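You operate a simulated robot arm through the tools that you are given. There is no shell and no other tool.

The job below is to be done with a simulated robot arm. You get a single attempt, and the scene is never put back.

TASK
Load two empty trays into the magazine, then drop one onto the chain.
Fine: both come from the parts table; pull the orange lever and push it back; the chain stays stopped.

It is judged by the outcome, as a careful person would: the job done as asked, and still so three seconds after it is handed in. It fails if anything else is knocked over, pushed out of place, dropped, spilled or broken.

THE ROBOT
A 7-joint arm with a two-finger parallel gripper, fixed in place. Base frame: the origin is at the foot of the arm, x ahead of it, y to its left, z up; the work surface is at about z = 0.78. Readings come in m, degrees, newtons and seconds.
With the tool pointing down near the work surface it reaches from about 0.44 to 0.92 m from the base axis. Its first joint turns from -143.0 to 143.0 degrees. Payload 3 kg.
The tool frame sits at the grasp point between the pads (the TCP): z along the fingers, y along the line on which they close. The tips reach 0.03 m beyond it. Largest opening 0.094 m; finger width 0.028, thickness 0.01; the body of the gripper, 0.05 by 0.096 m, starts 0.055 m behind the TCP.
Orientation is told as [roll, pitch, yaw] about the base's x, y, z axes, in that order, counted from this pose: with the fingers straight down and closing along the base's y, the tool's x points along the base's -x, its y along +y and its z along -z.

THE INTERFACE
- The arm moves only by the tool play_rows. Its argument "series" is a list of rows, each a list of 3 entries, a list of its own where there are three numbers: the shift along the base's x, y, z in units of 25 mm (1.0 is 25 mm), then the turn, a rotation vector about the base's x, y, z in units of 8 degrees (1.0 is 8 degrees), then the finger opening in m, from 0 to 0.094. In form: [[[tx, ty, tz], [wx, wy, wz], jaw], ...]. A call has 1 to 20 rows; each row shifts and turns the commanded pose from where the row before left it. A call with a number of a shift or a turn outside -1 to 1 is refused whole. A row lasts 0.2 s, in which the tool goes at most 0.05 m and 8.6 degrees; a call with a longer step from one row to the next is refused whole, and so is a gripper value outside its range. A pose out of reach is approached as far as the arm can. The call stops where the force on the tool passes 90 N (or 10 N more than at its start, if that is more) or the arm is blocked; 0.2 s more then pass. Each finger travels about 0.072 m/s and halts on what it meets, pressing with about 21 N; the grip force reading is that of the motor and also rises with nothing between the fingers. The clock runs only during rows and for 0.2 s after the last one: add rows that do not move to give the fingers time. The reply holds the time, the measured pose of the TCP, the force on the tool along the base axes, the opening and the grip force, in the units named above and with some noise, with the torque about the TCP (base axes, N m) and any sound that the robot's microphone picked up.
- Cameras (640 x 400 px; columns grow to the right, rows downward): "scene" is fixed at [0.0501, 0.5008, 1.4609]; the picture's right is [-0.06, -1.00, 0.00], its down [-0.90, 0.06, -0.43] and it looks along [0.42, -0.03, -0.91] (base axes); focal length 214 px, centre (320, 200). "wrist" rides on the gripper at [0.076, 0.014, -0.103] in the tool frame; the picture's right is [-0.18, 0.98, 0.00], its down [-0.75, -0.14, -0.64] and it looks along [-0.63, -0.12, 0.77] (tool axes); focal length 243 px, centre (320, 200). There is no depth. A picture from a camera that has moved, and an enlarged one, comes with that camera's place and axes in the base frame and with its lens.
- capture(camera): a new picture of that camera. No time passes.
- inspect(camera, box): a new picture of the part [left, top, right, bottom] of that camera's present view, enlarged. No time passes.
- close_job(): hands the job in; it is judged then, once.

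Nothing tells you positions but the pictures and the camera data. Unless the task says otherwise, let go and move clear before handing in.

The tools are called as a command line: name --argument value ..., lists and objects as JSON in quotes. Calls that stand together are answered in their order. play_rows: Moves the arm, as the interface text tells. Its arguments: {"type":"object","properties":{"series":{"type":"array"}},"required":["series"]} The other tools are called the same way: capture (camera) takes a picture; inspect (camera, box) takes an enlarged picture of a part of a camera's view; close_job () hands the job in.

At the start:

```text
clock: 0.0
eef_pos: [0.4644, 0.2953, 1.206]
ee_rot: [0.0, 0.1, 0.0]
contact_force: [-0.9, -0.6, 0.0]
ft_torque: [-0.03, -0.01, 0.02]
grip_width: 0.0942
grasp_force: 0.1
```

scene: 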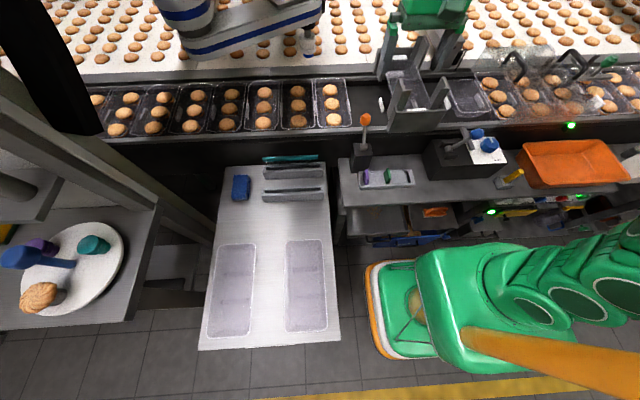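
wrist: 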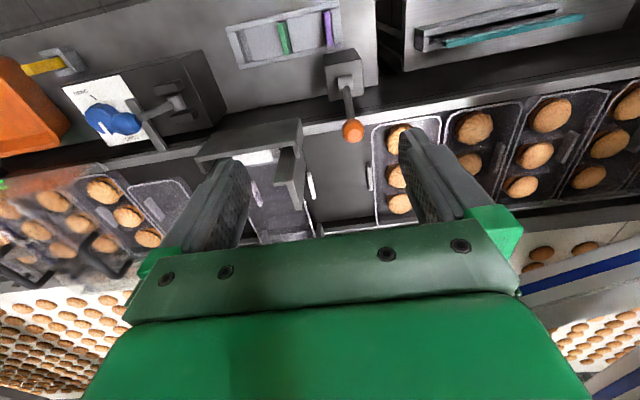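

I see a parts table with two clear trays, an orange-knobbed lever and what looks like a tray magazine over the chain. I'll look at enlarged views before moving anything.

inspect --camera "scene" --box '[190, 140, 350, 240]'

inspect --camera "scene" --box '[190, 230, 350, 360]'

inspect --camera "scene" --box '[330, 0, 530, 125]'

inspect --camera "scene" --box '[330, 90, 530, 215]'

inspect --camera "wrist" --box '[150, 40, 470, 240]'

inspect --camera "scene" --box '[0, 200, 160, 330]'

```text
4.00 times, centred on (270, 190) of scene
camera zoom: at [0.0501, 0.5008, 1.4609], right [-0.06, -1.0, 0.0], down [-0.9, 0.06, -0.43], along [0.42, -0.03, -0.91], focal length 858 px, centre (520, 240)
```

zoom: 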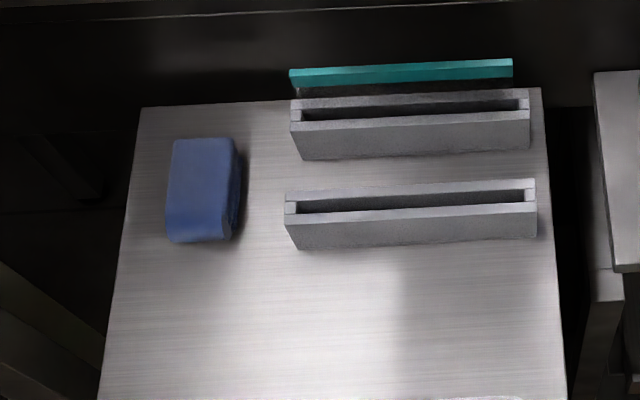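

```text
3.08 times, centred on (270, 295) of scene
camera zoom: at [0.0501, 0.5008, 1.4609], right [-0.06, -1.0, 0.0], down [-0.9, 0.06, -0.43], along [0.42, -0.03, -0.91], focal length 660 px, centre (474, -92)
```

zoom: 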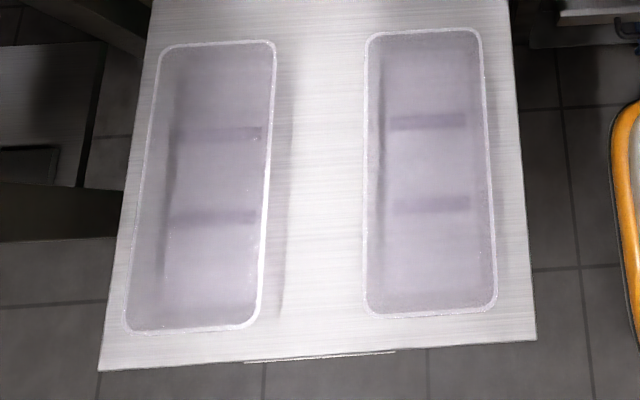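

```text
3.20 times, centred on (430, 62) of scene
camera zoom: at [0.0501, 0.5008, 1.4609], right [-0.06, -1.0, 0.0], down [-0.9, 0.06, -0.43], along [0.42, -0.03, -0.91], focal length 686 px, centre (-32, 640)
```

zoom: 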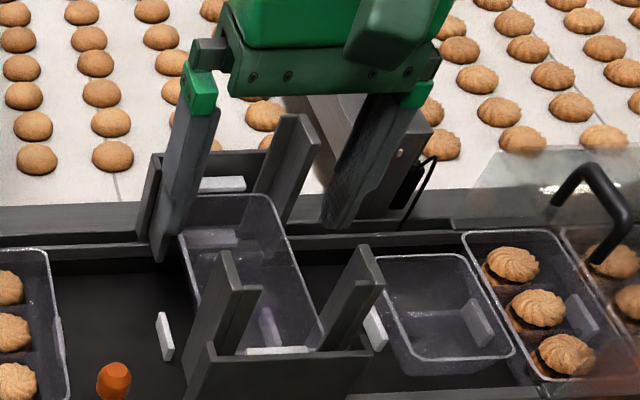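

```text
3.20 times, centred on (430, 152) of scene
camera zoom: at [0.0501, 0.5008, 1.4609], right [-0.06, -1.0, 0.0], down [-0.9, 0.06, -0.43], along [0.42, -0.03, -0.91], focal length 686 px, centre (-32, 352)
```

zoom: 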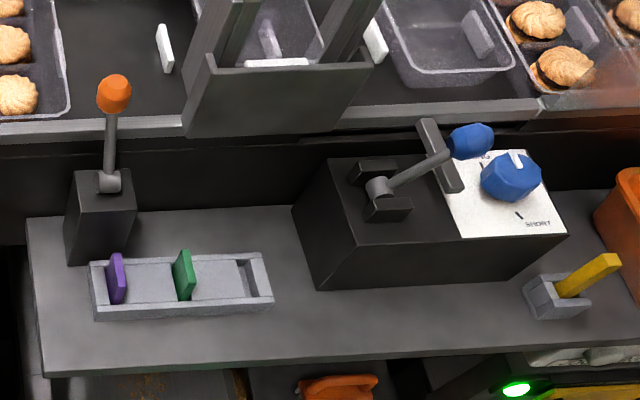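

```text
2.00 times, centred on (310, 140) of wrist
camera zoom: at [0.3878, 0.3083, 1.3088], right [0.18, 0.98, 0.0], down [0.75, -0.14, 0.64], along [0.63, -0.12, -0.77], focal length 485 px, centre (340, 320)
```

zoom: 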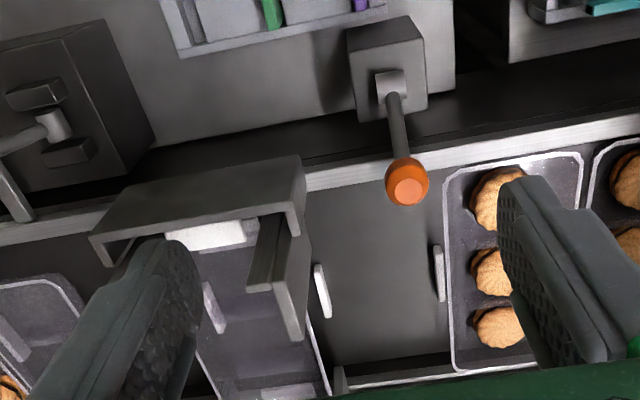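

```text
3.08 times, centred on (80, 265) of scene
camera zoom: at [0.0501, 0.5008, 1.4609], right [-0.06, -1.0, 0.0], down [-0.9, 0.06, -0.43], along [0.42, -0.03, -0.91], focal length 660 px, centre (1058, 0)
```

zoom: 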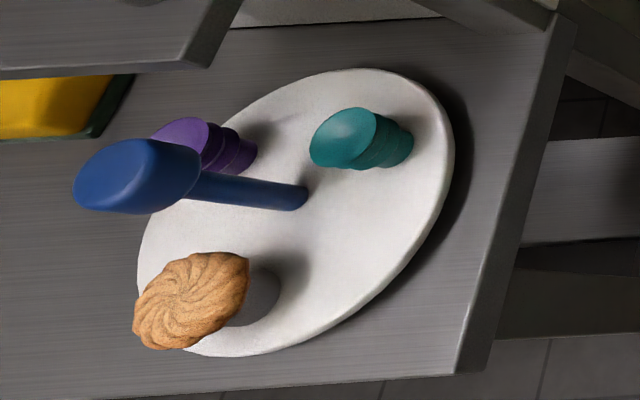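

The magazine stands at the chain with its lever beside it, and the two trays lie on the parts table to the left, about 0.115 by 0.245 m each. I'll move the wrist camera over the magazine, staying high, to look at it from above.

play_rows --series '[[[0.95, -0.45, 0.1], [0, 0, 0], 0.094], [[0.95, -0.45, 0.1], [0, 0, 0], 0.094], [[0.95, -0.45, 0.1], [0, 0, 0], 0.094], [[0.95, -0.45, 0.1], [0, 0, 0], 0.094], [[0.95, -0.45, 0.1], [0, 0, 0], 0.094], [[0.95, -0.45, 0.1], [0, 0, 0], 0.094], [[0.95, -0.45, 0.1], [0, 0, 0], 0.094], [[0, 0, 0], [0, 0, 0], 0.094]]'

capture --camera "wrist"

capture --camera "scene"

```text
clock: 1.8
eef_pos: [0.6289, 0.2166, 1.2243]
ee_rot: [0.0, 0.0, 0.0]
contact_force: [0.2, -0.4, -0.3]
ft_torque: [-0.01, 0.03, 0.01]
grip_width: 0.094
grasp_force: 0.0
```

```text
taken
camera wrist: at [0.5536, 0.2297, 1.3282], right [0.18, 0.98, 0.0], down [0.75, -0.14, 0.64], along [0.63, -0.12, -0.77], focal length 243 px, centre (320, 200)
```

wrist: 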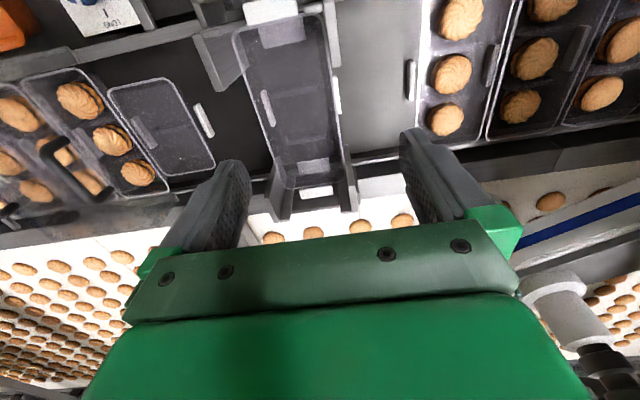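

```text
taken
```

scene: 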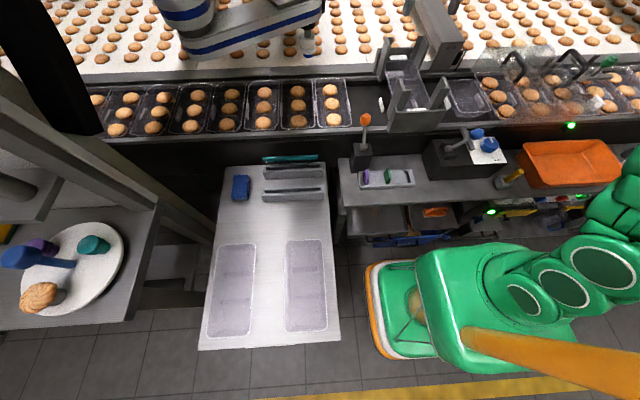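

From above, the magazine shows four corner posts with a tray in it, and its long sides are open. I'll zoom in on it from both cameras.

inspect --camera "wrist" --box '[180, 0, 440, 220]'

inspect --camera "scene" --box '[365, 30, 475, 140]'

inspect --camera "scene" --box '[150, 0, 380, 140]'

inspect --camera "wrist" --box '[220, 0, 380, 100]'

```text
1.82 times, centred on (310, 110) of wrist
camera zoom: at [0.5536, 0.2297, 1.3282], right [0.18, 0.98, 0.0], down [0.75, -0.14, 0.64], along [0.63, -0.12, -0.77], focal length 441 px, centre (338, 364)
```

zoom: 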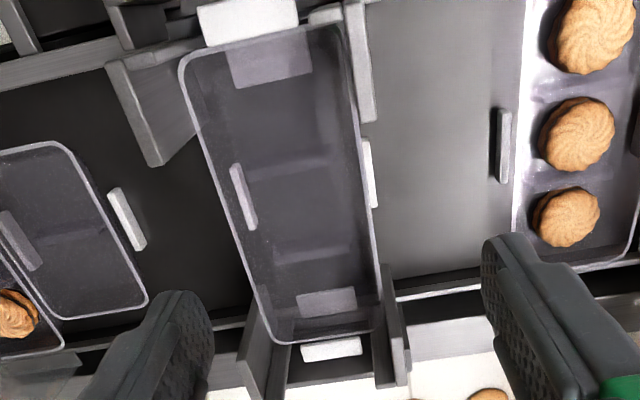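

```text
3.64 times, centred on (420, 85) of scene
camera zoom: at [0.0501, 0.5008, 1.4609], right [-0.06, -1.0, 0.0], down [-0.9, 0.06, -0.43], along [0.42, -0.03, -0.91], focal length 780 px, centre (-44, 618)
```

zoom: 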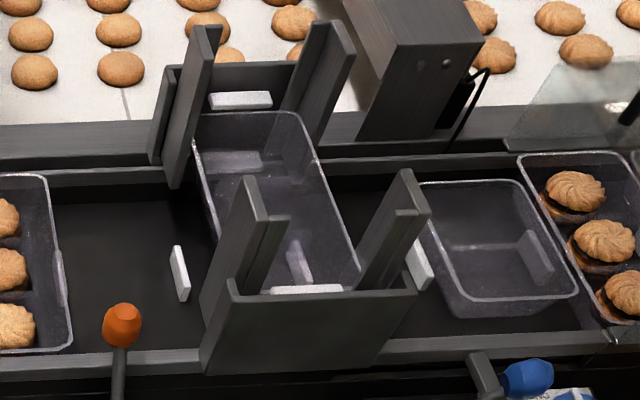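

```text
2.78 times, centred on (265, 70) of scene
camera zoom: at [0.0501, 0.5008, 1.4609], right [-0.06, -1.0, 0.0], down [-0.9, 0.06, -0.43], along [0.42, -0.03, -0.91], focal length 597 px, centre (473, 562)
```

zoom: 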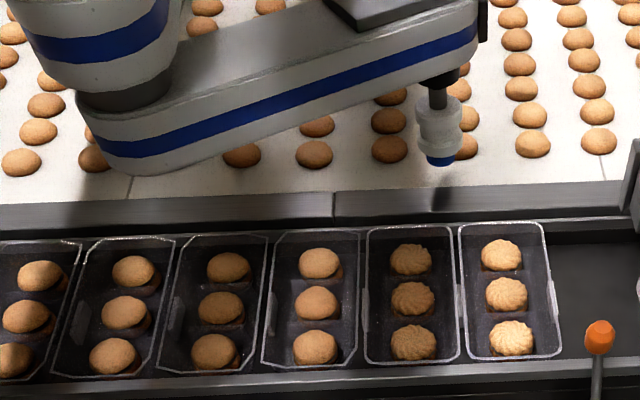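

```text
4.00 times, centred on (300, 50) of wrist
camera zoom: at [0.5536, 0.2297, 1.3282], right [0.18, 0.98, 0.0], down [0.75, -0.14, 0.64], along [0.63, -0.12, -0.77], focal length 970 px, centre (400, 800)
```

zoom: 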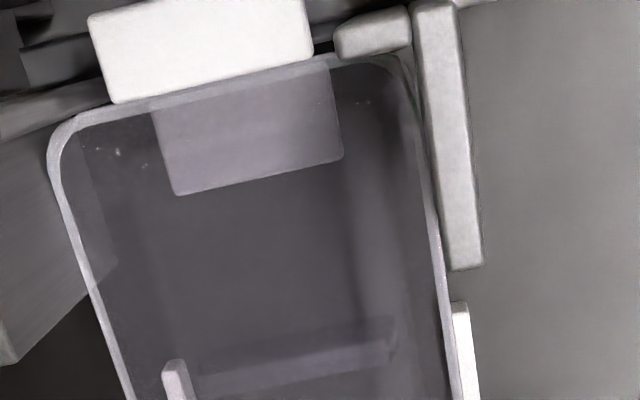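

The tray already in the magazine sits on white support tongues with its rim at about z 0.98, and the post tops reach about 1.05. The chain slot below it is empty, and both long sides are open between the posts, so a tray pinched by its +y wall can be lowered in. Next I'll look closely at the trays on the parts table.

play_rows --series '[[[-1, 0.56, 0], [0, 0, 0], 0.094], [[-1, 0.56, 0], [0, 0, 0], 0.094], [[-1, 0.56, 0], [0, 0, 0], 0.094], [[-1, 0.56, 0], [0, 0, 0], 0.094], [[-1, 0.56, 0], [0, 0, 0], 0.094], [[-1, 0.56, 0], [0, 0, 0], 0.094], [[-1, 0.56, 0], [0, 0, 0], 0.094], [[-1, 0.56, 0], [0, 0, 0], 0.094], [[-1, 0.56, 0], [0, 0, 0], 0.094], [[-1, 0.56, 0], [0, 0, 0], 0.094], [[-1, 0.56, -0.3], [0, 0, 0], 0.094], [[-1, 0.56, -0.3], [0, 0, 0], 0.094], [[-1, 0.56, -0.3], [0, 0, 0], 0.094], [[-1, 0.56, -0.4], [0, 0, 0], 0.094], [[-1, 0.56, -0.4], [0, 0, 0], 0.094], [[-1, 0.56, -0.4], [0, 0, 0], 0.094], [[-1, 0.56, -0.4], [0, 0, 0], 0.094], [[-1, 0.56, -0.4], [0, 0, 0], 0.094], [[-1, 0.56, -0.4], [0, 0, 0], 0.094], [[-1, 0.56, -0.4], [0, 0, 0], 0.094]]'

capture --camera "wrist"

capture --camera "scene"

```text
clock: 5.8
eef_pos: [0.1714, 0.4997, 1.1673]
ee_rot: [6.9, 16.5, -2.2]
contact_force: [-0.6, -0.8, 0.3]
ft_torque: [-0.04, -0.01, -0.03]
grip_width: 0.094
grasp_force: 0.1
stopped in row 20: the arm was blocked; the commanded pose is now the measured one
```

```text
taken
camera wrist: at [0.1269, 0.5022, 1.2904], right [0.25, 0.97, 0.06], down [0.89, -0.25, 0.38], along [0.38, -0.04, -0.92], focal length 243 px, centre (320, 200)
```

wrist: 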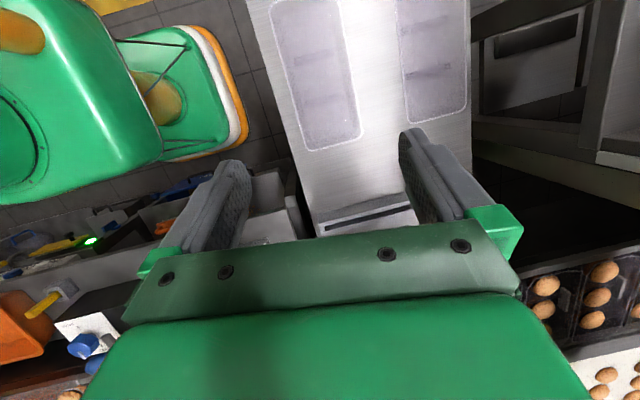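

```text
taken
```

scene: 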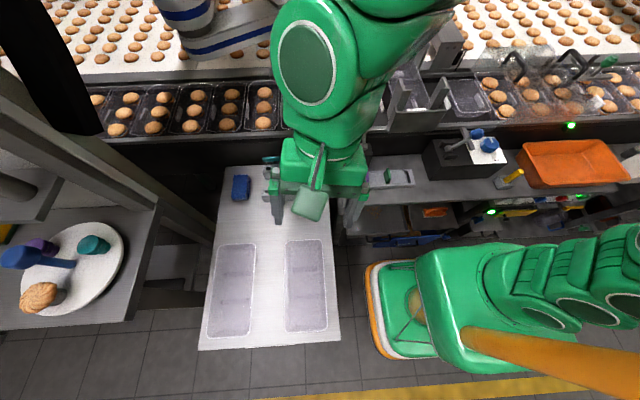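

The arm ran out of reach there, too close in at that height, and the tool tilted. I'll move outward and undo the tilt before going down.

play_rows --series '[[[0.5, 0.8, 0], [0, 0, 0.275], 0.094], [[0.5, 0.8, 0], [0, -0.6875, 0], 0.094], [[0.5, 0.8, 0], [0, -0.6875, 0], 0.094], [[0.5, 0.8, 0], [0, -0.6875, 0], 0.094], [[0.0, 0.5, 0], [-0.8625, 0, 0], 0.094], [[0, 0, 0], [0, 0, 0], 0.094], [[0, 0, 0], [0, 0, 0], 0.094]]'

```text
clock: 7.4
eef_pos: [0.2184, 0.5923, 1.1683]
ee_rot: [-0.2, -0.6, 0.3]
contact_force: [-0.4, -0.6, 0.3]
ft_torque: [0.01, 0.02, -0.01]
grip_width: 0.0941
grasp_force: 0.0
```

The tool is vertical again at a larger radius. I'll move slowly over the tray area and down a little, then take pictures.

play_rows --series '[[[-0.5, 0.2, -0.5], [0, 0, 0], 0.094], [[-0.5, 0.2, -0.5], [0, 0, 0], 0.094], [[-0.5, 0.2, -0.5], [0, 0, 0], 0.094], [[-0.5, 0.2, -0.5], [0, 0, 0], 0.094], [[-0.5, 0.2, -0.5], [0, 0, 0], 0.094], [[-0.5, 0.2, -0.5], [0, 0, 0], 0.094], [[-0.5, 0.2, -0.5], [0, 0, 0], 0.094], [[0, 0, 0], [0, 0, 0], 0.094]]'

capture --camera "wrist"

capture --camera "scene"

```text
clock: 9.2
eef_pos: [0.1294, 0.6263, 1.0823]
ee_rot: [-0.3, -0.6, 0.3]
contact_force: [0.1, -0.6, 0.1]
ft_torque: [0.01, -0.01, 0.0]
grip_width: 0.094
grasp_force: 0.1
```

```text
taken
camera wrist: at [0.0524, 0.6403, 1.1845], right [0.18, 0.98, 0.0], down [0.75, -0.13, 0.65], along [0.64, -0.12, -0.76], focal length 243 px, centre (320, 200)
```

wrist: 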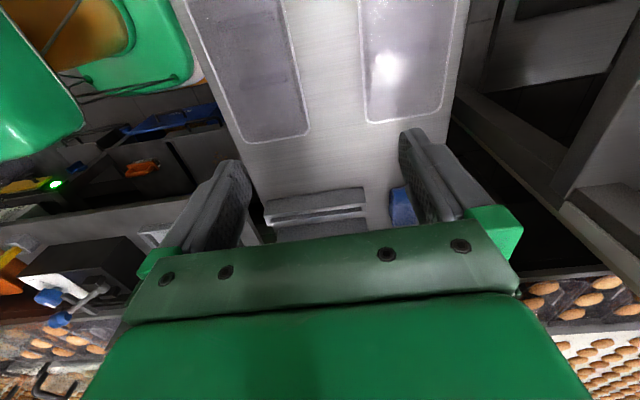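

```text
taken
```

scene: 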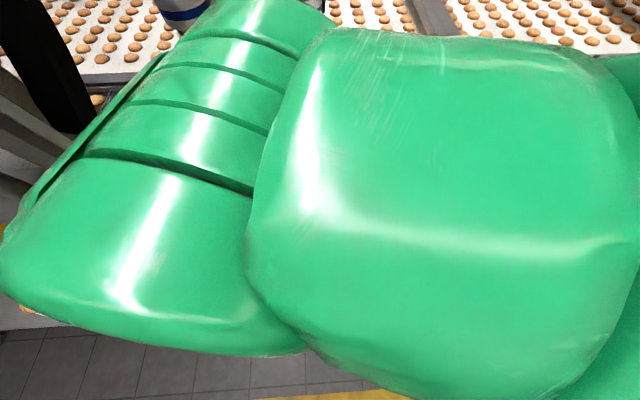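

Both trays are visible in the wrist view, while the arm now blocks the scene camera. I'll zoom in on the trays to judge depth, wall slope and whether each is a single tray.

inspect --camera "wrist" --box '[170, 0, 330, 160]'

inspect --camera "wrist" --box '[330, 0, 490, 160]'

inspect --camera "wrist" --box '[240, 100, 450, 250]'

```text
2.50 times, centred on (250, 80) of wrist
camera zoom: at [0.0524, 0.6403, 1.1845], right [0.18, 0.98, 0.0], down [0.75, -0.13, 0.65], along [0.64, -0.12, -0.76], focal length 606 px, centre (495, 500)
```

zoom: 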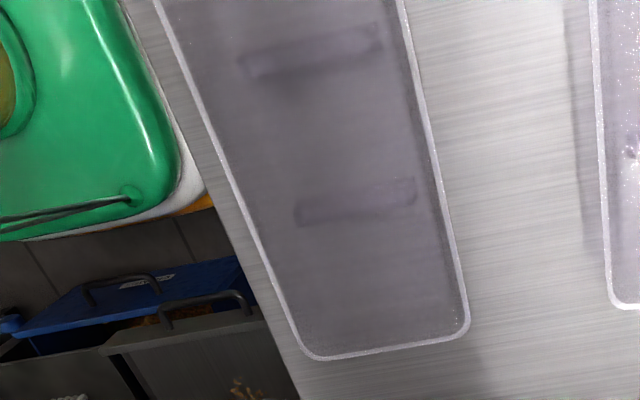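

```text
2.50 times, centred on (410, 80) of wrist
camera zoom: at [0.0524, 0.6403, 1.1845], right [0.18, 0.98, 0.0], down [0.75, -0.13, 0.65], along [0.64, -0.12, -0.76], focal length 606 px, centre (95, 500)
```

zoom: 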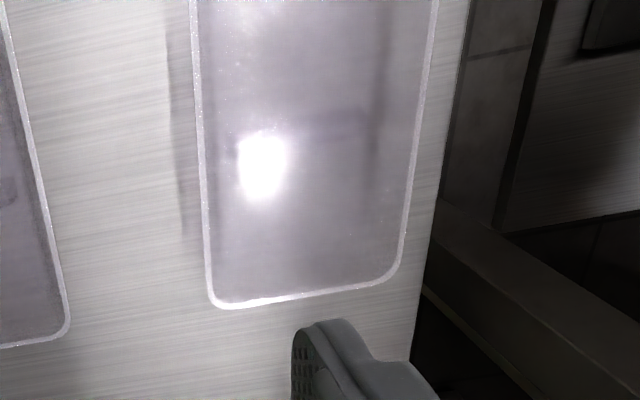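

```text
2.67 times, centred on (345, 175) of wrist
camera zoom: at [0.0524, 0.6403, 1.1845], right [0.18, 0.98, 0.0], down [0.75, -0.13, 0.65], along [0.64, -0.12, -0.76], focal length 647 px, centre (253, 267)
```

zoom: 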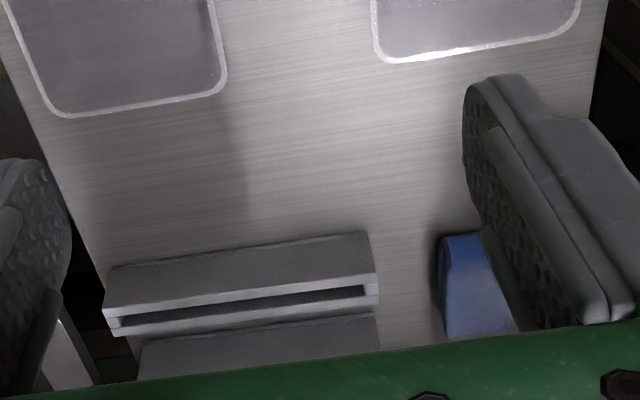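

The trays look single and empty, with rims at about z 0.83 and sloping walls. I'll lower the camera near the ends of the trays to see the wall slope and rim.

play_rows --series '[[[-0.8, -0.1, -0.6], [0, 0, 0], 0.094], [[-0.8, -0.1, -0.6], [0, 0, 0], 0.094], [[-0.8, -0.1, -0.6], [0, 0, 0], 0.094], [[-0.8, -0.1, -0.6], [0, 0, 0], 0.094], [[-0.8, -0.1, -0.6], [0, 0, 0], 0.094], [[-0.8, -0.1, -0.6], [0, 0, 0], 0.094], [[0, 0, 0], [0, 0, 0], 0.094]]'

capture --camera "wrist"

capture --camera "scene"

```text
clock: 10.6
eef_pos: [0.1167, 0.6182, 1.0132]
ee_rot: [1.5, 4.0, -11.0]
contact_force: [-0.1, 1.0, 1.0]
ft_torque: [-0.02, 0.0, 0.0]
grip_width: 0.0939
grasp_force: 0.0
stopped in row 6: the arm was blocked; the commanded pose is now the measured one
```

```text
taken
camera wrist: at [0.0523, 0.6424, 1.1231], right [0.37, 0.93, 0.01], down [0.75, -0.31, 0.58], along [0.55, -0.21, -0.81], focal length 243 px, centre (320, 200)
```

wrist: 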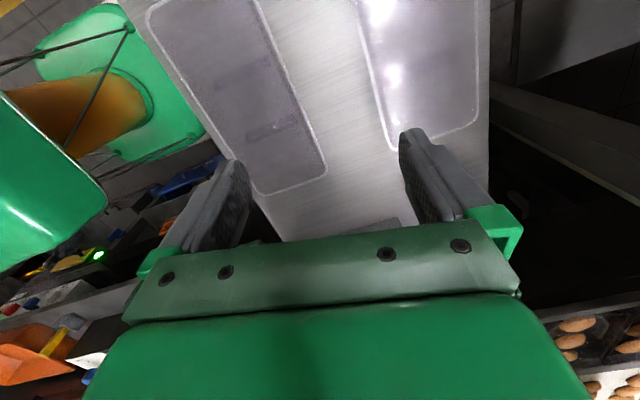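

```text
taken
```

scene: 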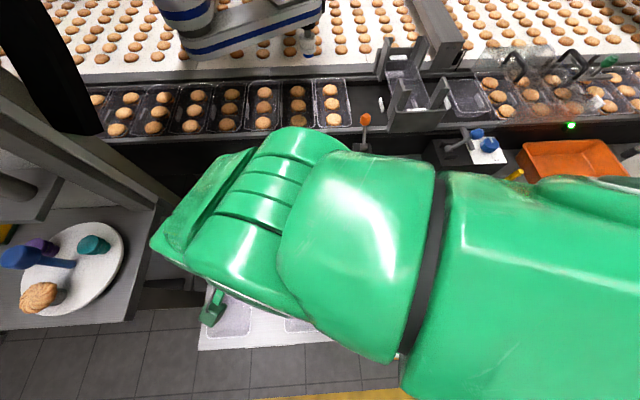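

The arm hit its limit again going toward -x at this yaw, so that side is out of reach. I'll back off toward +x, straighten the tool, and plan to grip a little toward the far end, at about x 0.125.

play_rows --series '[[[0.6, 0, 0], [0, 0, 0.6875], 0.094], [[0.6, 0, 0], [0, 0, 0.6875], 0.094], [[0.4, 0, 0], [0, -0.5, 0], 0.094], [[0.2, 0, 0], [-0.19, 0, 0], 0.094], [[0, 0, 0], [0, 0, 0], 0.094], [[0, 0, 0], [0, 0, 0], 0.094]]'

capture --camera "scene"

```text
clock: 12.0
eef_pos: [0.1586, 0.6177, 1.0159]
ee_rot: [0.0, -0.6, 0.5]
contact_force: [-0.6, -0.5, 0.2]
ft_torque: [-0.01, 0.0, 0.0]
grip_width: 0.0938
grasp_force: 0.1
```

```text
taken
```

scene: 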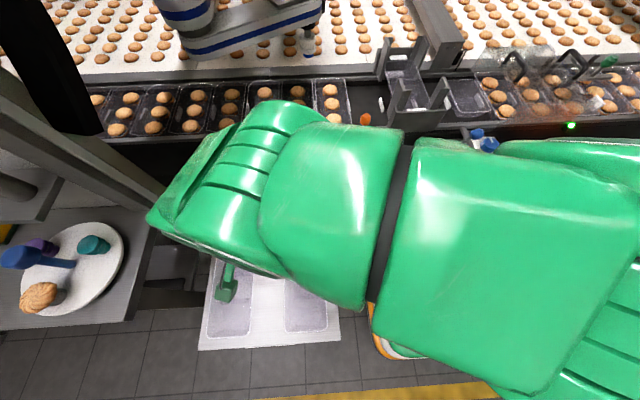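

The tool is vertical again at (0.159, 0.618). I'll go down in small steps, staying above the rims, to see how far toward -x I can get at lower height.

play_rows --series '[[[0, 0, -0.5], [0, 0, 0], 0.06], [[0, 0, -0.5], [0, 0, 0], 0.06], [[0, 0, -0.5], [0, 0, 0], 0.06], [[0, 0, -0.5], [0, 0, 0], 0.06], [[0, 0, -0.5], [0, 0, 0], 0.06], [[-0.4, 0, -0.4], [0, 0, 0], 0.06], [[-0.4, 0, -0.4], [0, 0, 0], 0.06], [[0, 0, 0], [0, 0, 0], 0.06]]'

capture --camera "wrist"

capture --camera "scene"

```text
clock: 13.8
eef_pos: [0.1375, 0.6175, 0.9332]
ee_rot: [0.0, -0.5, 0.5]
contact_force: [-0.1, 0.6, -1.0]
ft_torque: [0.01, 0.01, -0.03]
grip_width: 0.0595
grasp_force: 0.1
```

```text
taken
camera wrist: at [0.0608, 0.6304, 1.0364], right [0.17, 0.98, 0.0], down [0.75, -0.13, 0.65], along [0.64, -0.11, -0.76], focal length 243 px, centre (320, 200)
```

wrist: 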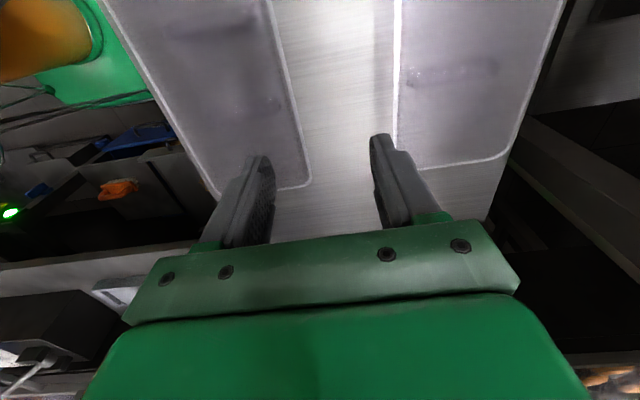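

```text
taken
```

scene: 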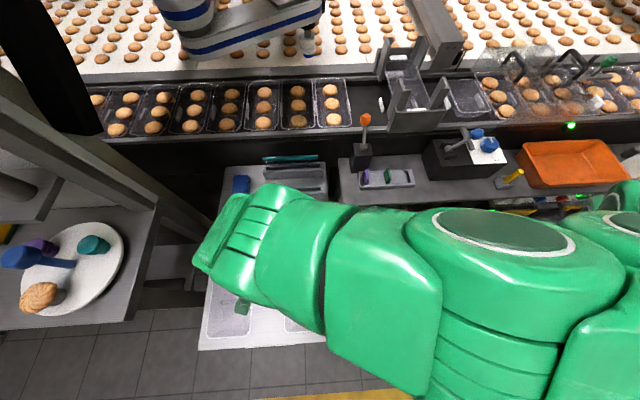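

The lower height works. I'll zoom in on the tray walls and the fingers.

inspect --camera "wrist" --box '[200, 0, 440, 220]'

inspect --camera "wrist" --box '[100, 0, 320, 200]'

inspect --camera "wrist" --box '[380, 0, 560, 180]'

```text
1.82 times, centred on (320, 110) of wrist
camera zoom: at [0.0608, 0.6304, 1.0364], right [0.17, 0.98, 0.0], down [0.75, -0.13, 0.65], along [0.64, -0.11, -0.76], focal length 441 px, centre (320, 364)
```

zoom: 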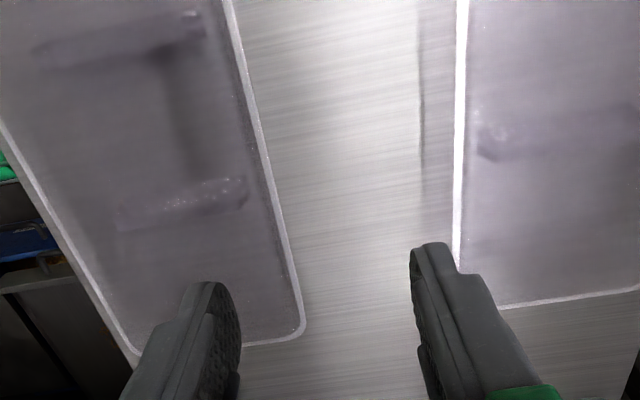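

```text
2.00 times, centred on (210, 100) of wrist
camera zoom: at [0.0608, 0.6304, 1.0364], right [0.17, 0.98, 0.0], down [0.75, -0.13, 0.65], along [0.64, -0.11, -0.76], focal length 485 px, centre (540, 400)
```

zoom: 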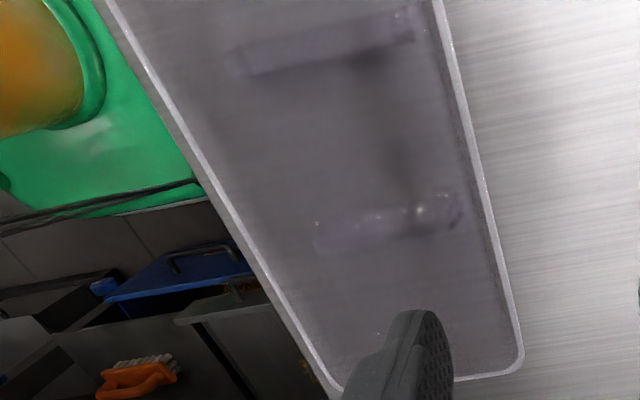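

```text
2.22 times, centred on (470, 90) of wrist
camera zoom: at [0.0608, 0.6304, 1.0364], right [0.17, 0.98, 0.0], down [0.75, -0.13, 0.65], along [0.64, -0.11, -0.76], focal length 539 px, centre (-13, 444)
```

zoom: 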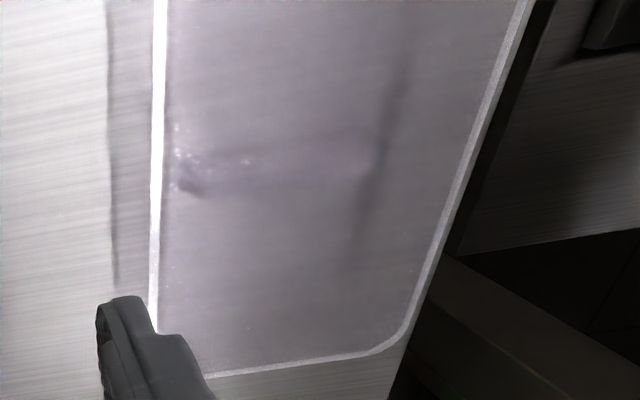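

The right tray's +y rim is at y 0.595 and the tray centre is near x 0.097. I'll check the chain trays from the scene camera to judge how the walls slope.

inspect --camera "scene" --box '[440, 65, 520, 125]'

inspect --camera "scene" --box '[370, 35, 460, 135]'

inspect --camera "scene" --box '[190, 240, 340, 355]'

```text
6.67 times, centred on (480, 95) of scene
camera zoom: at [0.0501, 0.5008, 1.4609], right [-0.06, -1.0, 0.0], down [-0.9, 0.06, -0.43], along [0.42, -0.03, -0.91], focal length 1430 px, centre (-747, 900)
```

zoom: 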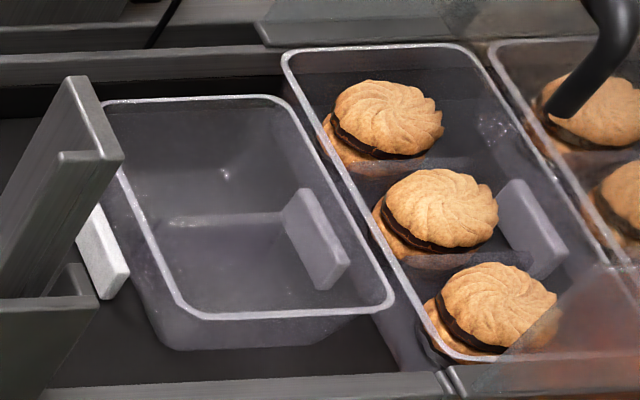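

```text
4.00 times, centred on (415, 85) of scene
camera zoom: at [0.0501, 0.5008, 1.4609], right [-0.06, -1.0, 0.0], down [-0.9, 0.06, -0.43], along [0.42, -0.03, -0.91], focal length 858 px, centre (-60, 660)
```

zoom: 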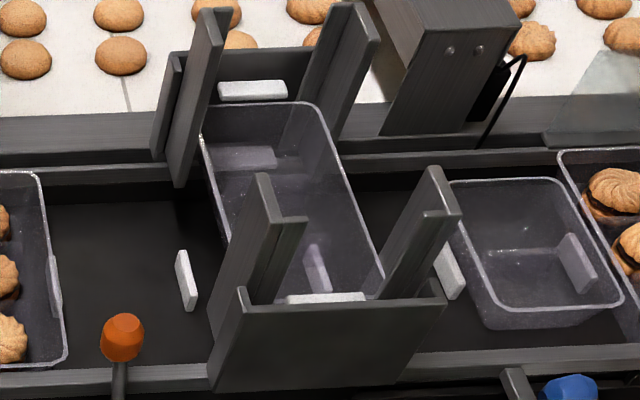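

```text
3.48 times, centred on (265, 298) of scene
camera zoom: at [0.0501, 0.5008, 1.4609], right [-0.06, -1.0, 0.0], down [-0.9, 0.06, -0.43], along [0.42, -0.03, -0.91], focal length 746 px, centre (511, -139)
```

zoom: 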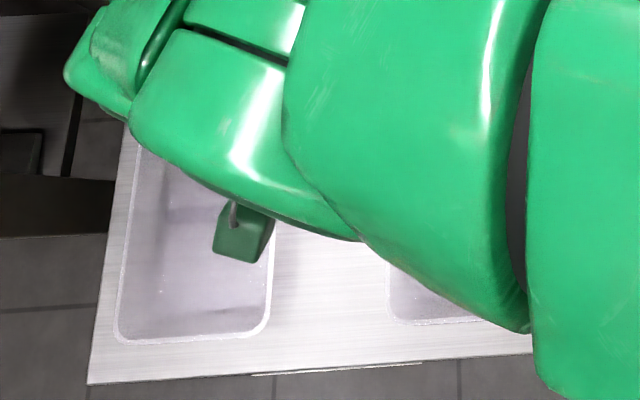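

Walls slope outward by roughly 15–20° and the dividers are low. I'll tilt the gripper 15° so the pads match the +y wall, and test the reach at x 0.12 while still above the rim.

play_rows --series '[[[0, 0, 0], [-0.625, 0, 0], 0.04], [[0, 0, 0], [-0.625, 0, 0], 0.04], [[0, 0, 0], [-0.625, 0, 0], 0.04], [[-0.35, -0.4, -0.2], [0, 0, 0], 0.04], [[-0.35, -0.4, -0.2], [0, 0, 0], 0.04], [[0, 0, 0], [0, 0, 0], 0.04], [[0, 0, 0], [0, 0, 0], 0.04]]'

capture --camera "wrist"

```text
clock: 15.4
eef_pos: [0.1207, 0.5987, 0.9242]
ee_rot: [-15.0, -0.3, 0.6]
contact_force: [-0.6, 0.8, 0.4]
ft_torque: [0.04, -0.01, 0.0]
grip_width: 0.0402
grasp_force: 0.0
```

```text
taken
camera wrist: at [0.0436, 0.6374, 1.0191], right [0.18, 0.95, -0.25], down [0.75, 0.04, 0.66], along [0.64, -0.31, -0.71], focal length 243 px, centre (320, 200)
```

wrist: 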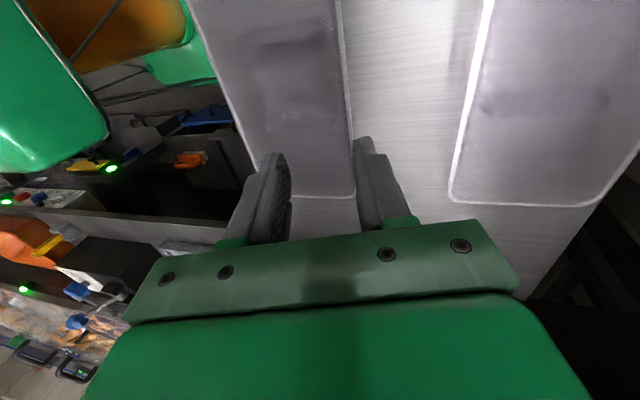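

The tilt and position hold fine. I'll move to a point on the tilted approach line above the +y rim, at x 0.108.

play_rows --series '[[[-0.25, 0.28, -0.48], [0, 0, 0], 0.04], [[-0.25, 0.28, -0.48], [0, 0, 0], 0.04], [[0, 0, 0], [0, 0, 0], 0.04], [[0, 0, 0], [0, 0, 0], 0.04]]'

capture --camera "wrist"

inspect --camera "wrist" --box '[220, 80, 460, 240]'

```text
clock: 16.4
eef_pos: [0.1068, 0.6124, 0.8999]
ee_rot: [-14.9, -0.3, 0.5]
contact_force: [0.1, -0.1, 0.3]
ft_torque: [0.02, -0.01, 0.05]
grip_width: 0.0398
grasp_force: 0.0
```

```text
taken
camera wrist: at [0.0311, 0.6506, 0.9958], right [0.17, 0.95, -0.25], down [0.75, 0.04, 0.66], along [0.64, -0.3, -0.71], focal length 243 px, centre (320, 200)
```

wrist: 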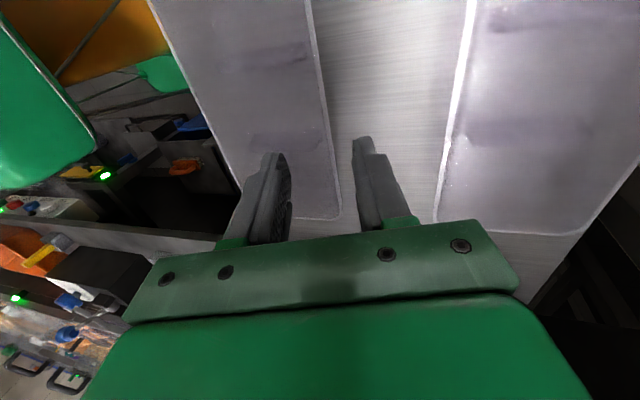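

```text
2.50 times, centred on (340, 160) of wrist
camera zoom: at [0.0311, 0.6506, 0.9958], right [0.17, 0.95, -0.25], down [0.75, 0.04, 0.66], along [0.64, -0.3, -0.71], focal length 606 px, centre (270, 300)
```

zoom: 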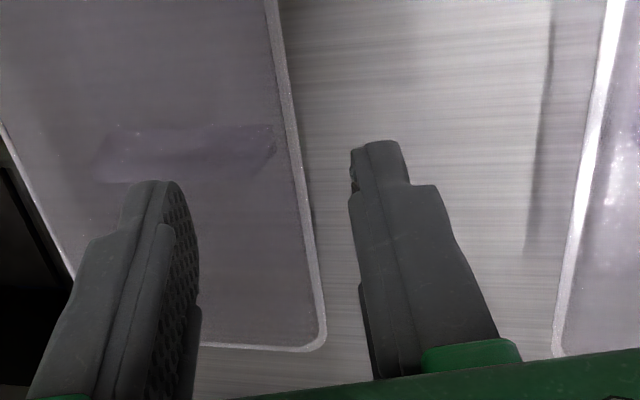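

The rim runs cleanly between the two fingers. I'll descend along the tool axis to rim level, watching the force.

play_rows --series '[[[0, -0.115, -0.47], [0, 0, 0], 0.04], [[0, -0.115, -0.47], [0, 0, 0], 0.04], [[0, -0.115, -0.47], [0, 0, 0], 0.04], [[0, -0.115, -0.47], [0, 0, 0], 0.04], [[0, -0.115, -0.47], [0, 0, 0], 0.04], [[0, 0, 0], [0, 0, 0], 0.04]]'

capture --camera "wrist"

inspect --camera "wrist" --box '[220, 80, 460, 240]'

```text
clock: 17.8
eef_pos: [0.107, 0.5968, 0.8388]
ee_rot: [-14.9, -0.4, 0.5]
contact_force: [0.7, -0.5, 0.1]
ft_torque: [0.01, 0.02, -0.01]
grip_width: 0.04
grasp_force: 0.1
```

```text
taken
camera wrist: at [0.0299, 0.6355, 0.9341], right [0.17, 0.95, -0.25], down [0.75, 0.04, 0.66], along [0.64, -0.3, -0.71], focal length 243 px, centre (320, 200)
```

wrist: 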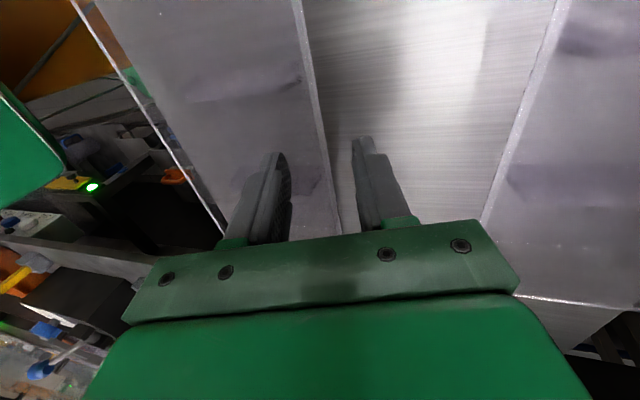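

```text
2.50 times, centred on (340, 160) of wrist
camera zoom: at [0.0299, 0.6355, 0.9341], right [0.17, 0.95, -0.25], down [0.75, 0.04, 0.66], along [0.64, -0.3, -0.71], focal length 606 px, centre (270, 300)
```

zoom: 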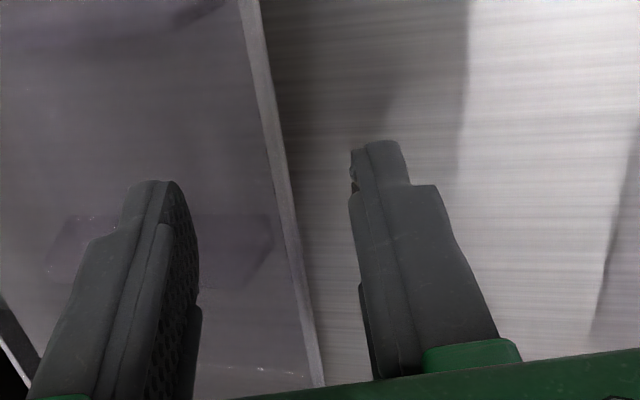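

The wall sits between the pads with no contact yet. I'll lower the last centimetre, centre on the wall and close.

play_rows --series '[[[0, 0.07, -0.36], [0, 0, 0], 0.04], [[0, 0, 0], [0, 0, 0], 0.04], [[0, 0, 0], [0, 0, 0], 0.02], [[0, 0, 0], [0, 0, 0], 0.01], [[0, 0, 0], [0, 0, 0], 0.0], [[0, 0, 0], [0, 0, 0], 0.0], [[0, 0, 0], [0, 0, 0], 0.0]]'

capture --camera "wrist"

inspect --camera "wrist" --box '[220, 80, 460, 240]'

```text
clock: 19.4
eef_pos: [0.107, 0.5999, 0.8304]
ee_rot: [-15.0, -0.4, 0.5]
contact_force: [0.8, 0.2, -1.2]
ft_torque: [0.02, 0.01, -0.03]
grip_width: 0.0015
grasp_force: 21.0
```

```text
taken
camera wrist: at [0.0305, 0.638, 0.9255], right [0.17, 0.95, -0.25], down [0.75, 0.04, 0.66], along [0.64, -0.3, -0.71], focal length 243 px, centre (320, 200)
```

wrist: 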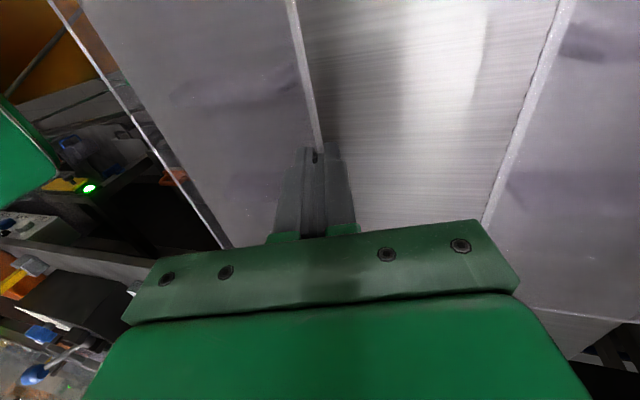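

```text
2.50 times, centred on (340, 160) of wrist
camera zoom: at [0.0305, 0.638, 0.9255], right [0.17, 0.95, -0.25], down [0.75, 0.04, 0.66], along [0.64, -0.3, -0.71], focal length 606 px, centre (270, 300)
```

zoom: 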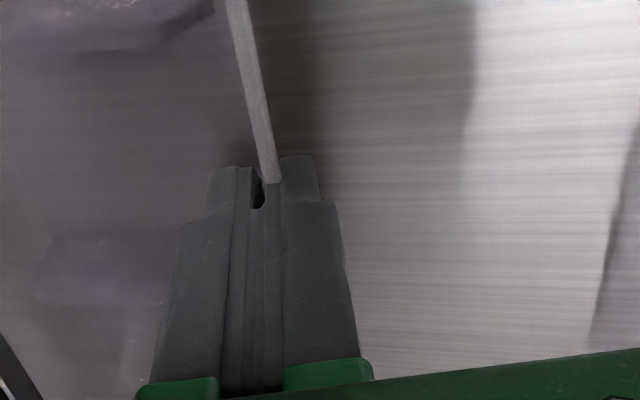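

The pads hold the wall at 1.5 mm thickness and 21 N. I'll lift slowly and check that the tray comes up level.

play_rows --series '[[[0, 0, 0.3], [0, 0, 0], 0.0], [[0, 0, 0.3], [0, 0, 0], 0.0], [[0, 0, 0.4], [0, 0, 0], 0.0], [[0, 0, 0.5], [0, 0, 0], 0.0], [[0, 0, 0.5], [0, 0, 0], 0.0], [[0, 0, 0], [0, 0, 0], 0.0]]'

capture --camera "wrist"

capture --camera "scene"

```text
clock: 20.8
eef_pos: [0.1087, 0.5989, 0.8815]
ee_rot: [-14.9, -0.4, 0.6]
contact_force: [-0.1, 0.2, 0.0]
ft_torque: [0.05, 0.0, 0.03]
grip_width: 0.0016
grasp_force: 20.8
```

```text
taken
camera wrist: at [0.0311, 0.6371, 0.9761], right [0.17, 0.95, -0.25], down [0.75, 0.04, 0.66], along [0.64, -0.3, -0.71], focal length 243 px, centre (320, 200)
```

wrist: 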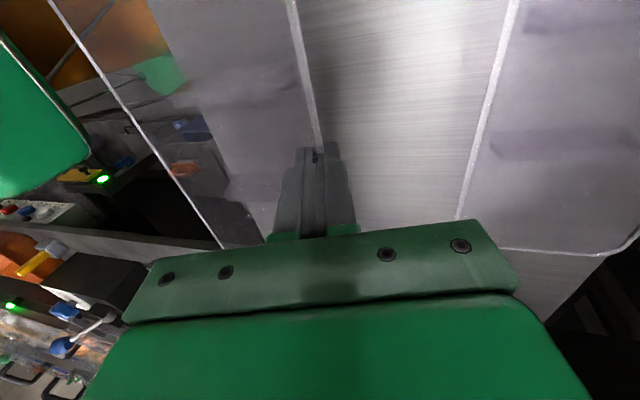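

```text
taken
```

scene: 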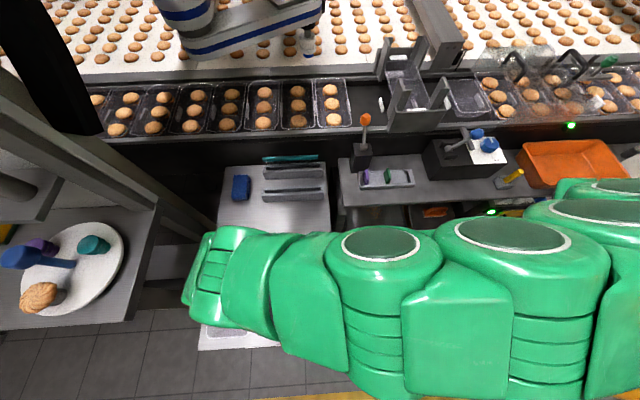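

The tray is lifted clear. I'll zoom in to check its tilt.

inspect --camera "wrist" --box '[40, 0, 340, 250]'

inspect --camera "scene" --box '[150, 200, 350, 360]'

```text
1.60 times, centred on (190, 125) of wrist
camera zoom: at [0.0311, 0.6371, 0.9761], right [0.17, 0.95, -0.25], down [0.75, 0.04, 0.66], along [0.64, -0.3, -0.71], focal length 388 px, centre (528, 320)
```

zoom: 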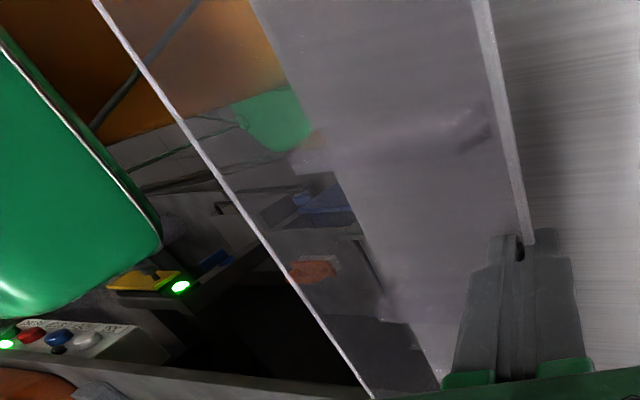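

```text
2.50 times, centred on (250, 280) of scene
camera zoom: at [0.0501, 0.5008, 1.4609], right [-0.06, -1.0, 0.0], down [-0.9, 0.06, -0.43], along [0.42, -0.03, -0.91], focal length 536 px, centre (495, 0)
```

zoom: 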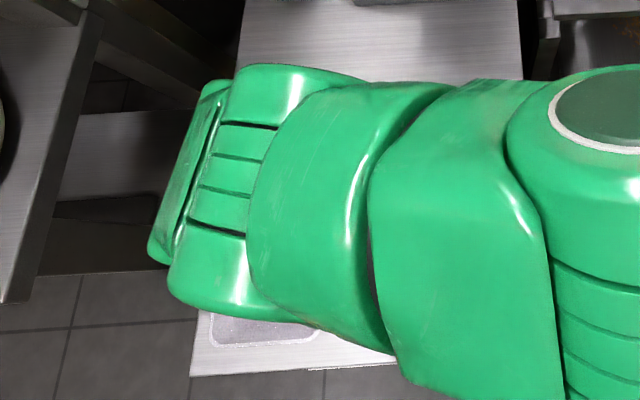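

The tray is held nearly level, with the far side about 2–3° low, so I'll trim the tilt. Then I'll carry it up and outward.

play_rows --series '[[[0.2, 0, 0.5], [-0.15, 0, 0], 0.0], [[0.5, 0, 0.7], [-0.16, 0, 0], 0.0], [[0.7, 0, 0.8], [0, 0, 0], 0.0], [[0.7, 0, 0.8], [0, 0, 0], 0.0], [[0.7, 0, 0.8], [0, 0, 0], 0.0], [[0.7, 0, 0.8], [0, 0, 0], 0.0], [[0.7, 0, 0.8], [0, 0, 0], 0.0], [[0, 0, 0], [0, 0, 0], 0.0]]'

capture --camera "wrist"

capture --camera "scene"

```text
clock: 22.6
eef_pos: [0.2116, 0.6003, 1.01]
ee_rot: [-17.4, -0.3, 0.6]
contact_force: [0.1, 0.4, 0.2]
ft_torque: [-0.01, -0.01, 0.01]
grip_width: 0.0013
grasp_force: 20.7
```

```text
taken
camera wrist: at [0.1348, 0.6433, 1.1044], right [0.18, 0.94, -0.29], down [0.75, 0.07, 0.66], along [0.64, -0.34, -0.69], focal length 243 px, centre (320, 200)
```

wrist: 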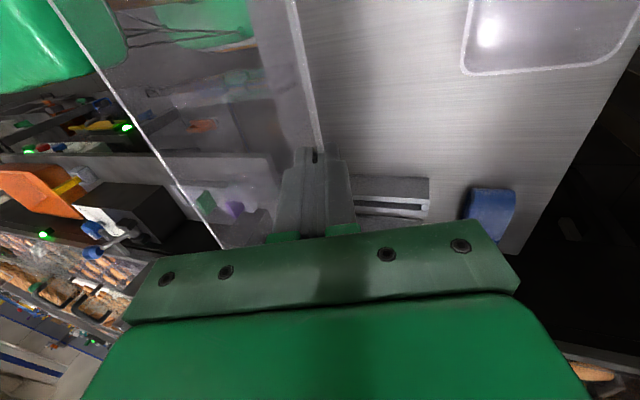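

```text
taken
```

scene: 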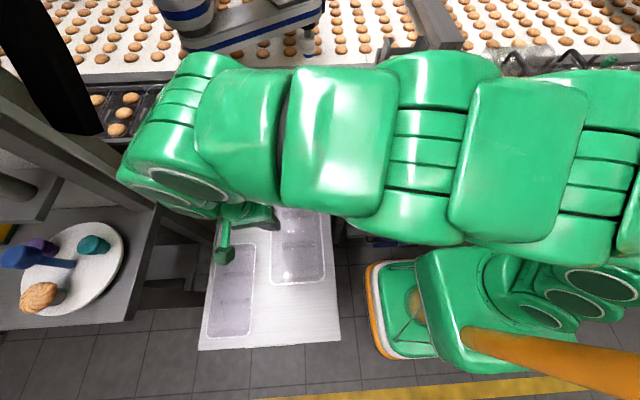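

The tray stays put in the grip. I'll carry it toward the magazine on a high arc that stays well clear of the lever and the posts.

play_rows --series '[[[0.79, -0.46, 0.63], [0, 0, 0], 0.0], [[0.79, -0.46, 0.63], [0, 0, 0], 0.0], [[0.79, -0.46, 0.63], [0, 0, 0], 0.0], [[0.79, -0.46, 0.63], [0, 0, 0], 0.0], [[0.79, -0.46, 0.63], [0, 0, 0], 0.0], [[0.79, -0.46, 0.63], [0, 0, 0], 0.0], [[0.79, -0.46, 0.63], [0, 0, 0], 0.0], [[0.9, -0.77, 0.4], [0, 0, 0], 0.0], [[0.9, -0.77, 0.4], [0, 0, 0], 0.0], [[0.9, -0.77, 0.4], [0, 0, 0], 0.0], [[0.9, -0.77, 0.4], [0, 0, 0], 0.0], [[0.9, -0.77, 0.4], [0, 0, 0], 0.0], [[0.9, -0.77, 0.4], [0, 0, 0], 0.0], [[0.9, -0.77, 0.4], [0, 0, 0], 0.0], [[0.9, -0.77, 0.4], [0, 0, 0], 0.0], [[0.4, -0.35, 0], [0, 0, 0], 0.0], [[0, 0, 0], [0, 0, 0], 0.0]]'

capture --camera "wrist"

capture --camera "scene"

```text
clock: 26.2
eef_pos: [0.5398, 0.3556, 1.201]
ee_rot: [-17.6, -0.3, 0.7]
contact_force: [0.1, -0.3, 0.2]
ft_torque: [0.0, 0.0, -0.01]
grip_width: 0.0014
grasp_force: 20.9
```

```text
taken
camera wrist: at [0.4634, 0.3984, 1.295], right [0.17, 0.94, -0.29], down [0.75, 0.07, 0.66], along [0.64, -0.34, -0.69], focal length 243 px, centre (320, 200)
```

wrist: 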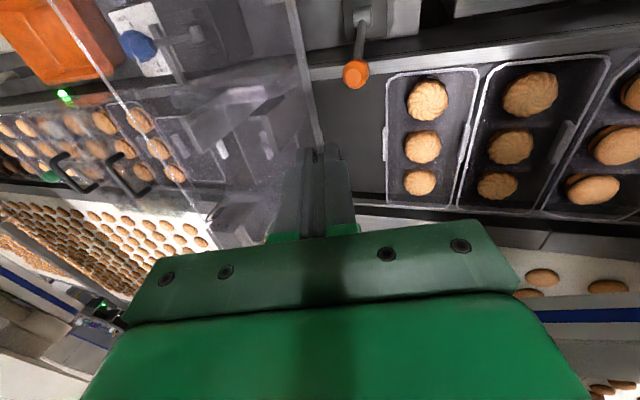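

```text
taken
```

scene: 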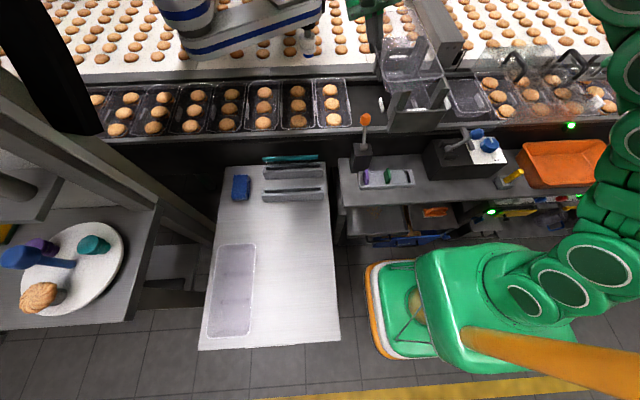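

The scene camera now shows the held tray. I'll zoom in to check its attitude and exact place.

inspect --camera "scene" --box '[340, 0, 480, 140]'

inspect --camera "wrist" --box '[60, 0, 380, 220]'

```text
2.86 times, centred on (410, 70) of scene
camera zoom: at [0.0501, 0.5008, 1.4609], right [-0.06, -1.0, 0.0], down [-0.9, 0.06, -0.43], along [0.42, -0.03, -0.91], focal length 613 px, centre (63, 571)
```

zoom: 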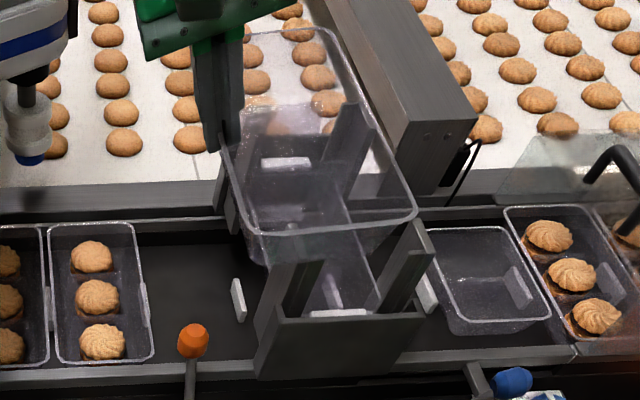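

```text
1.82 times, centred on (220, 110) of wrist
camera zoom: at [0.4634, 0.3984, 1.295], right [0.17, 0.94, -0.29], down [0.75, 0.07, 0.66], along [0.64, -0.34, -0.69], focal length 441 px, centre (502, 364)
```

zoom: 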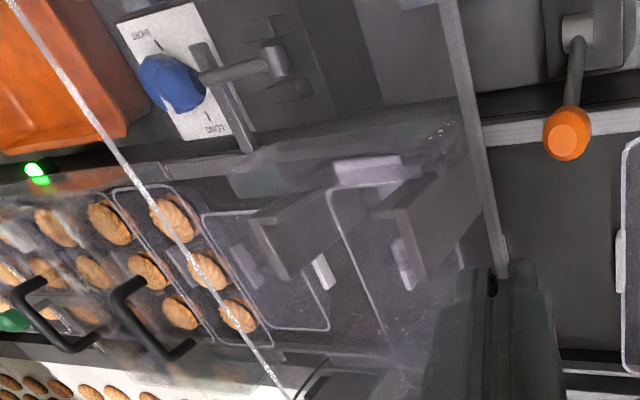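

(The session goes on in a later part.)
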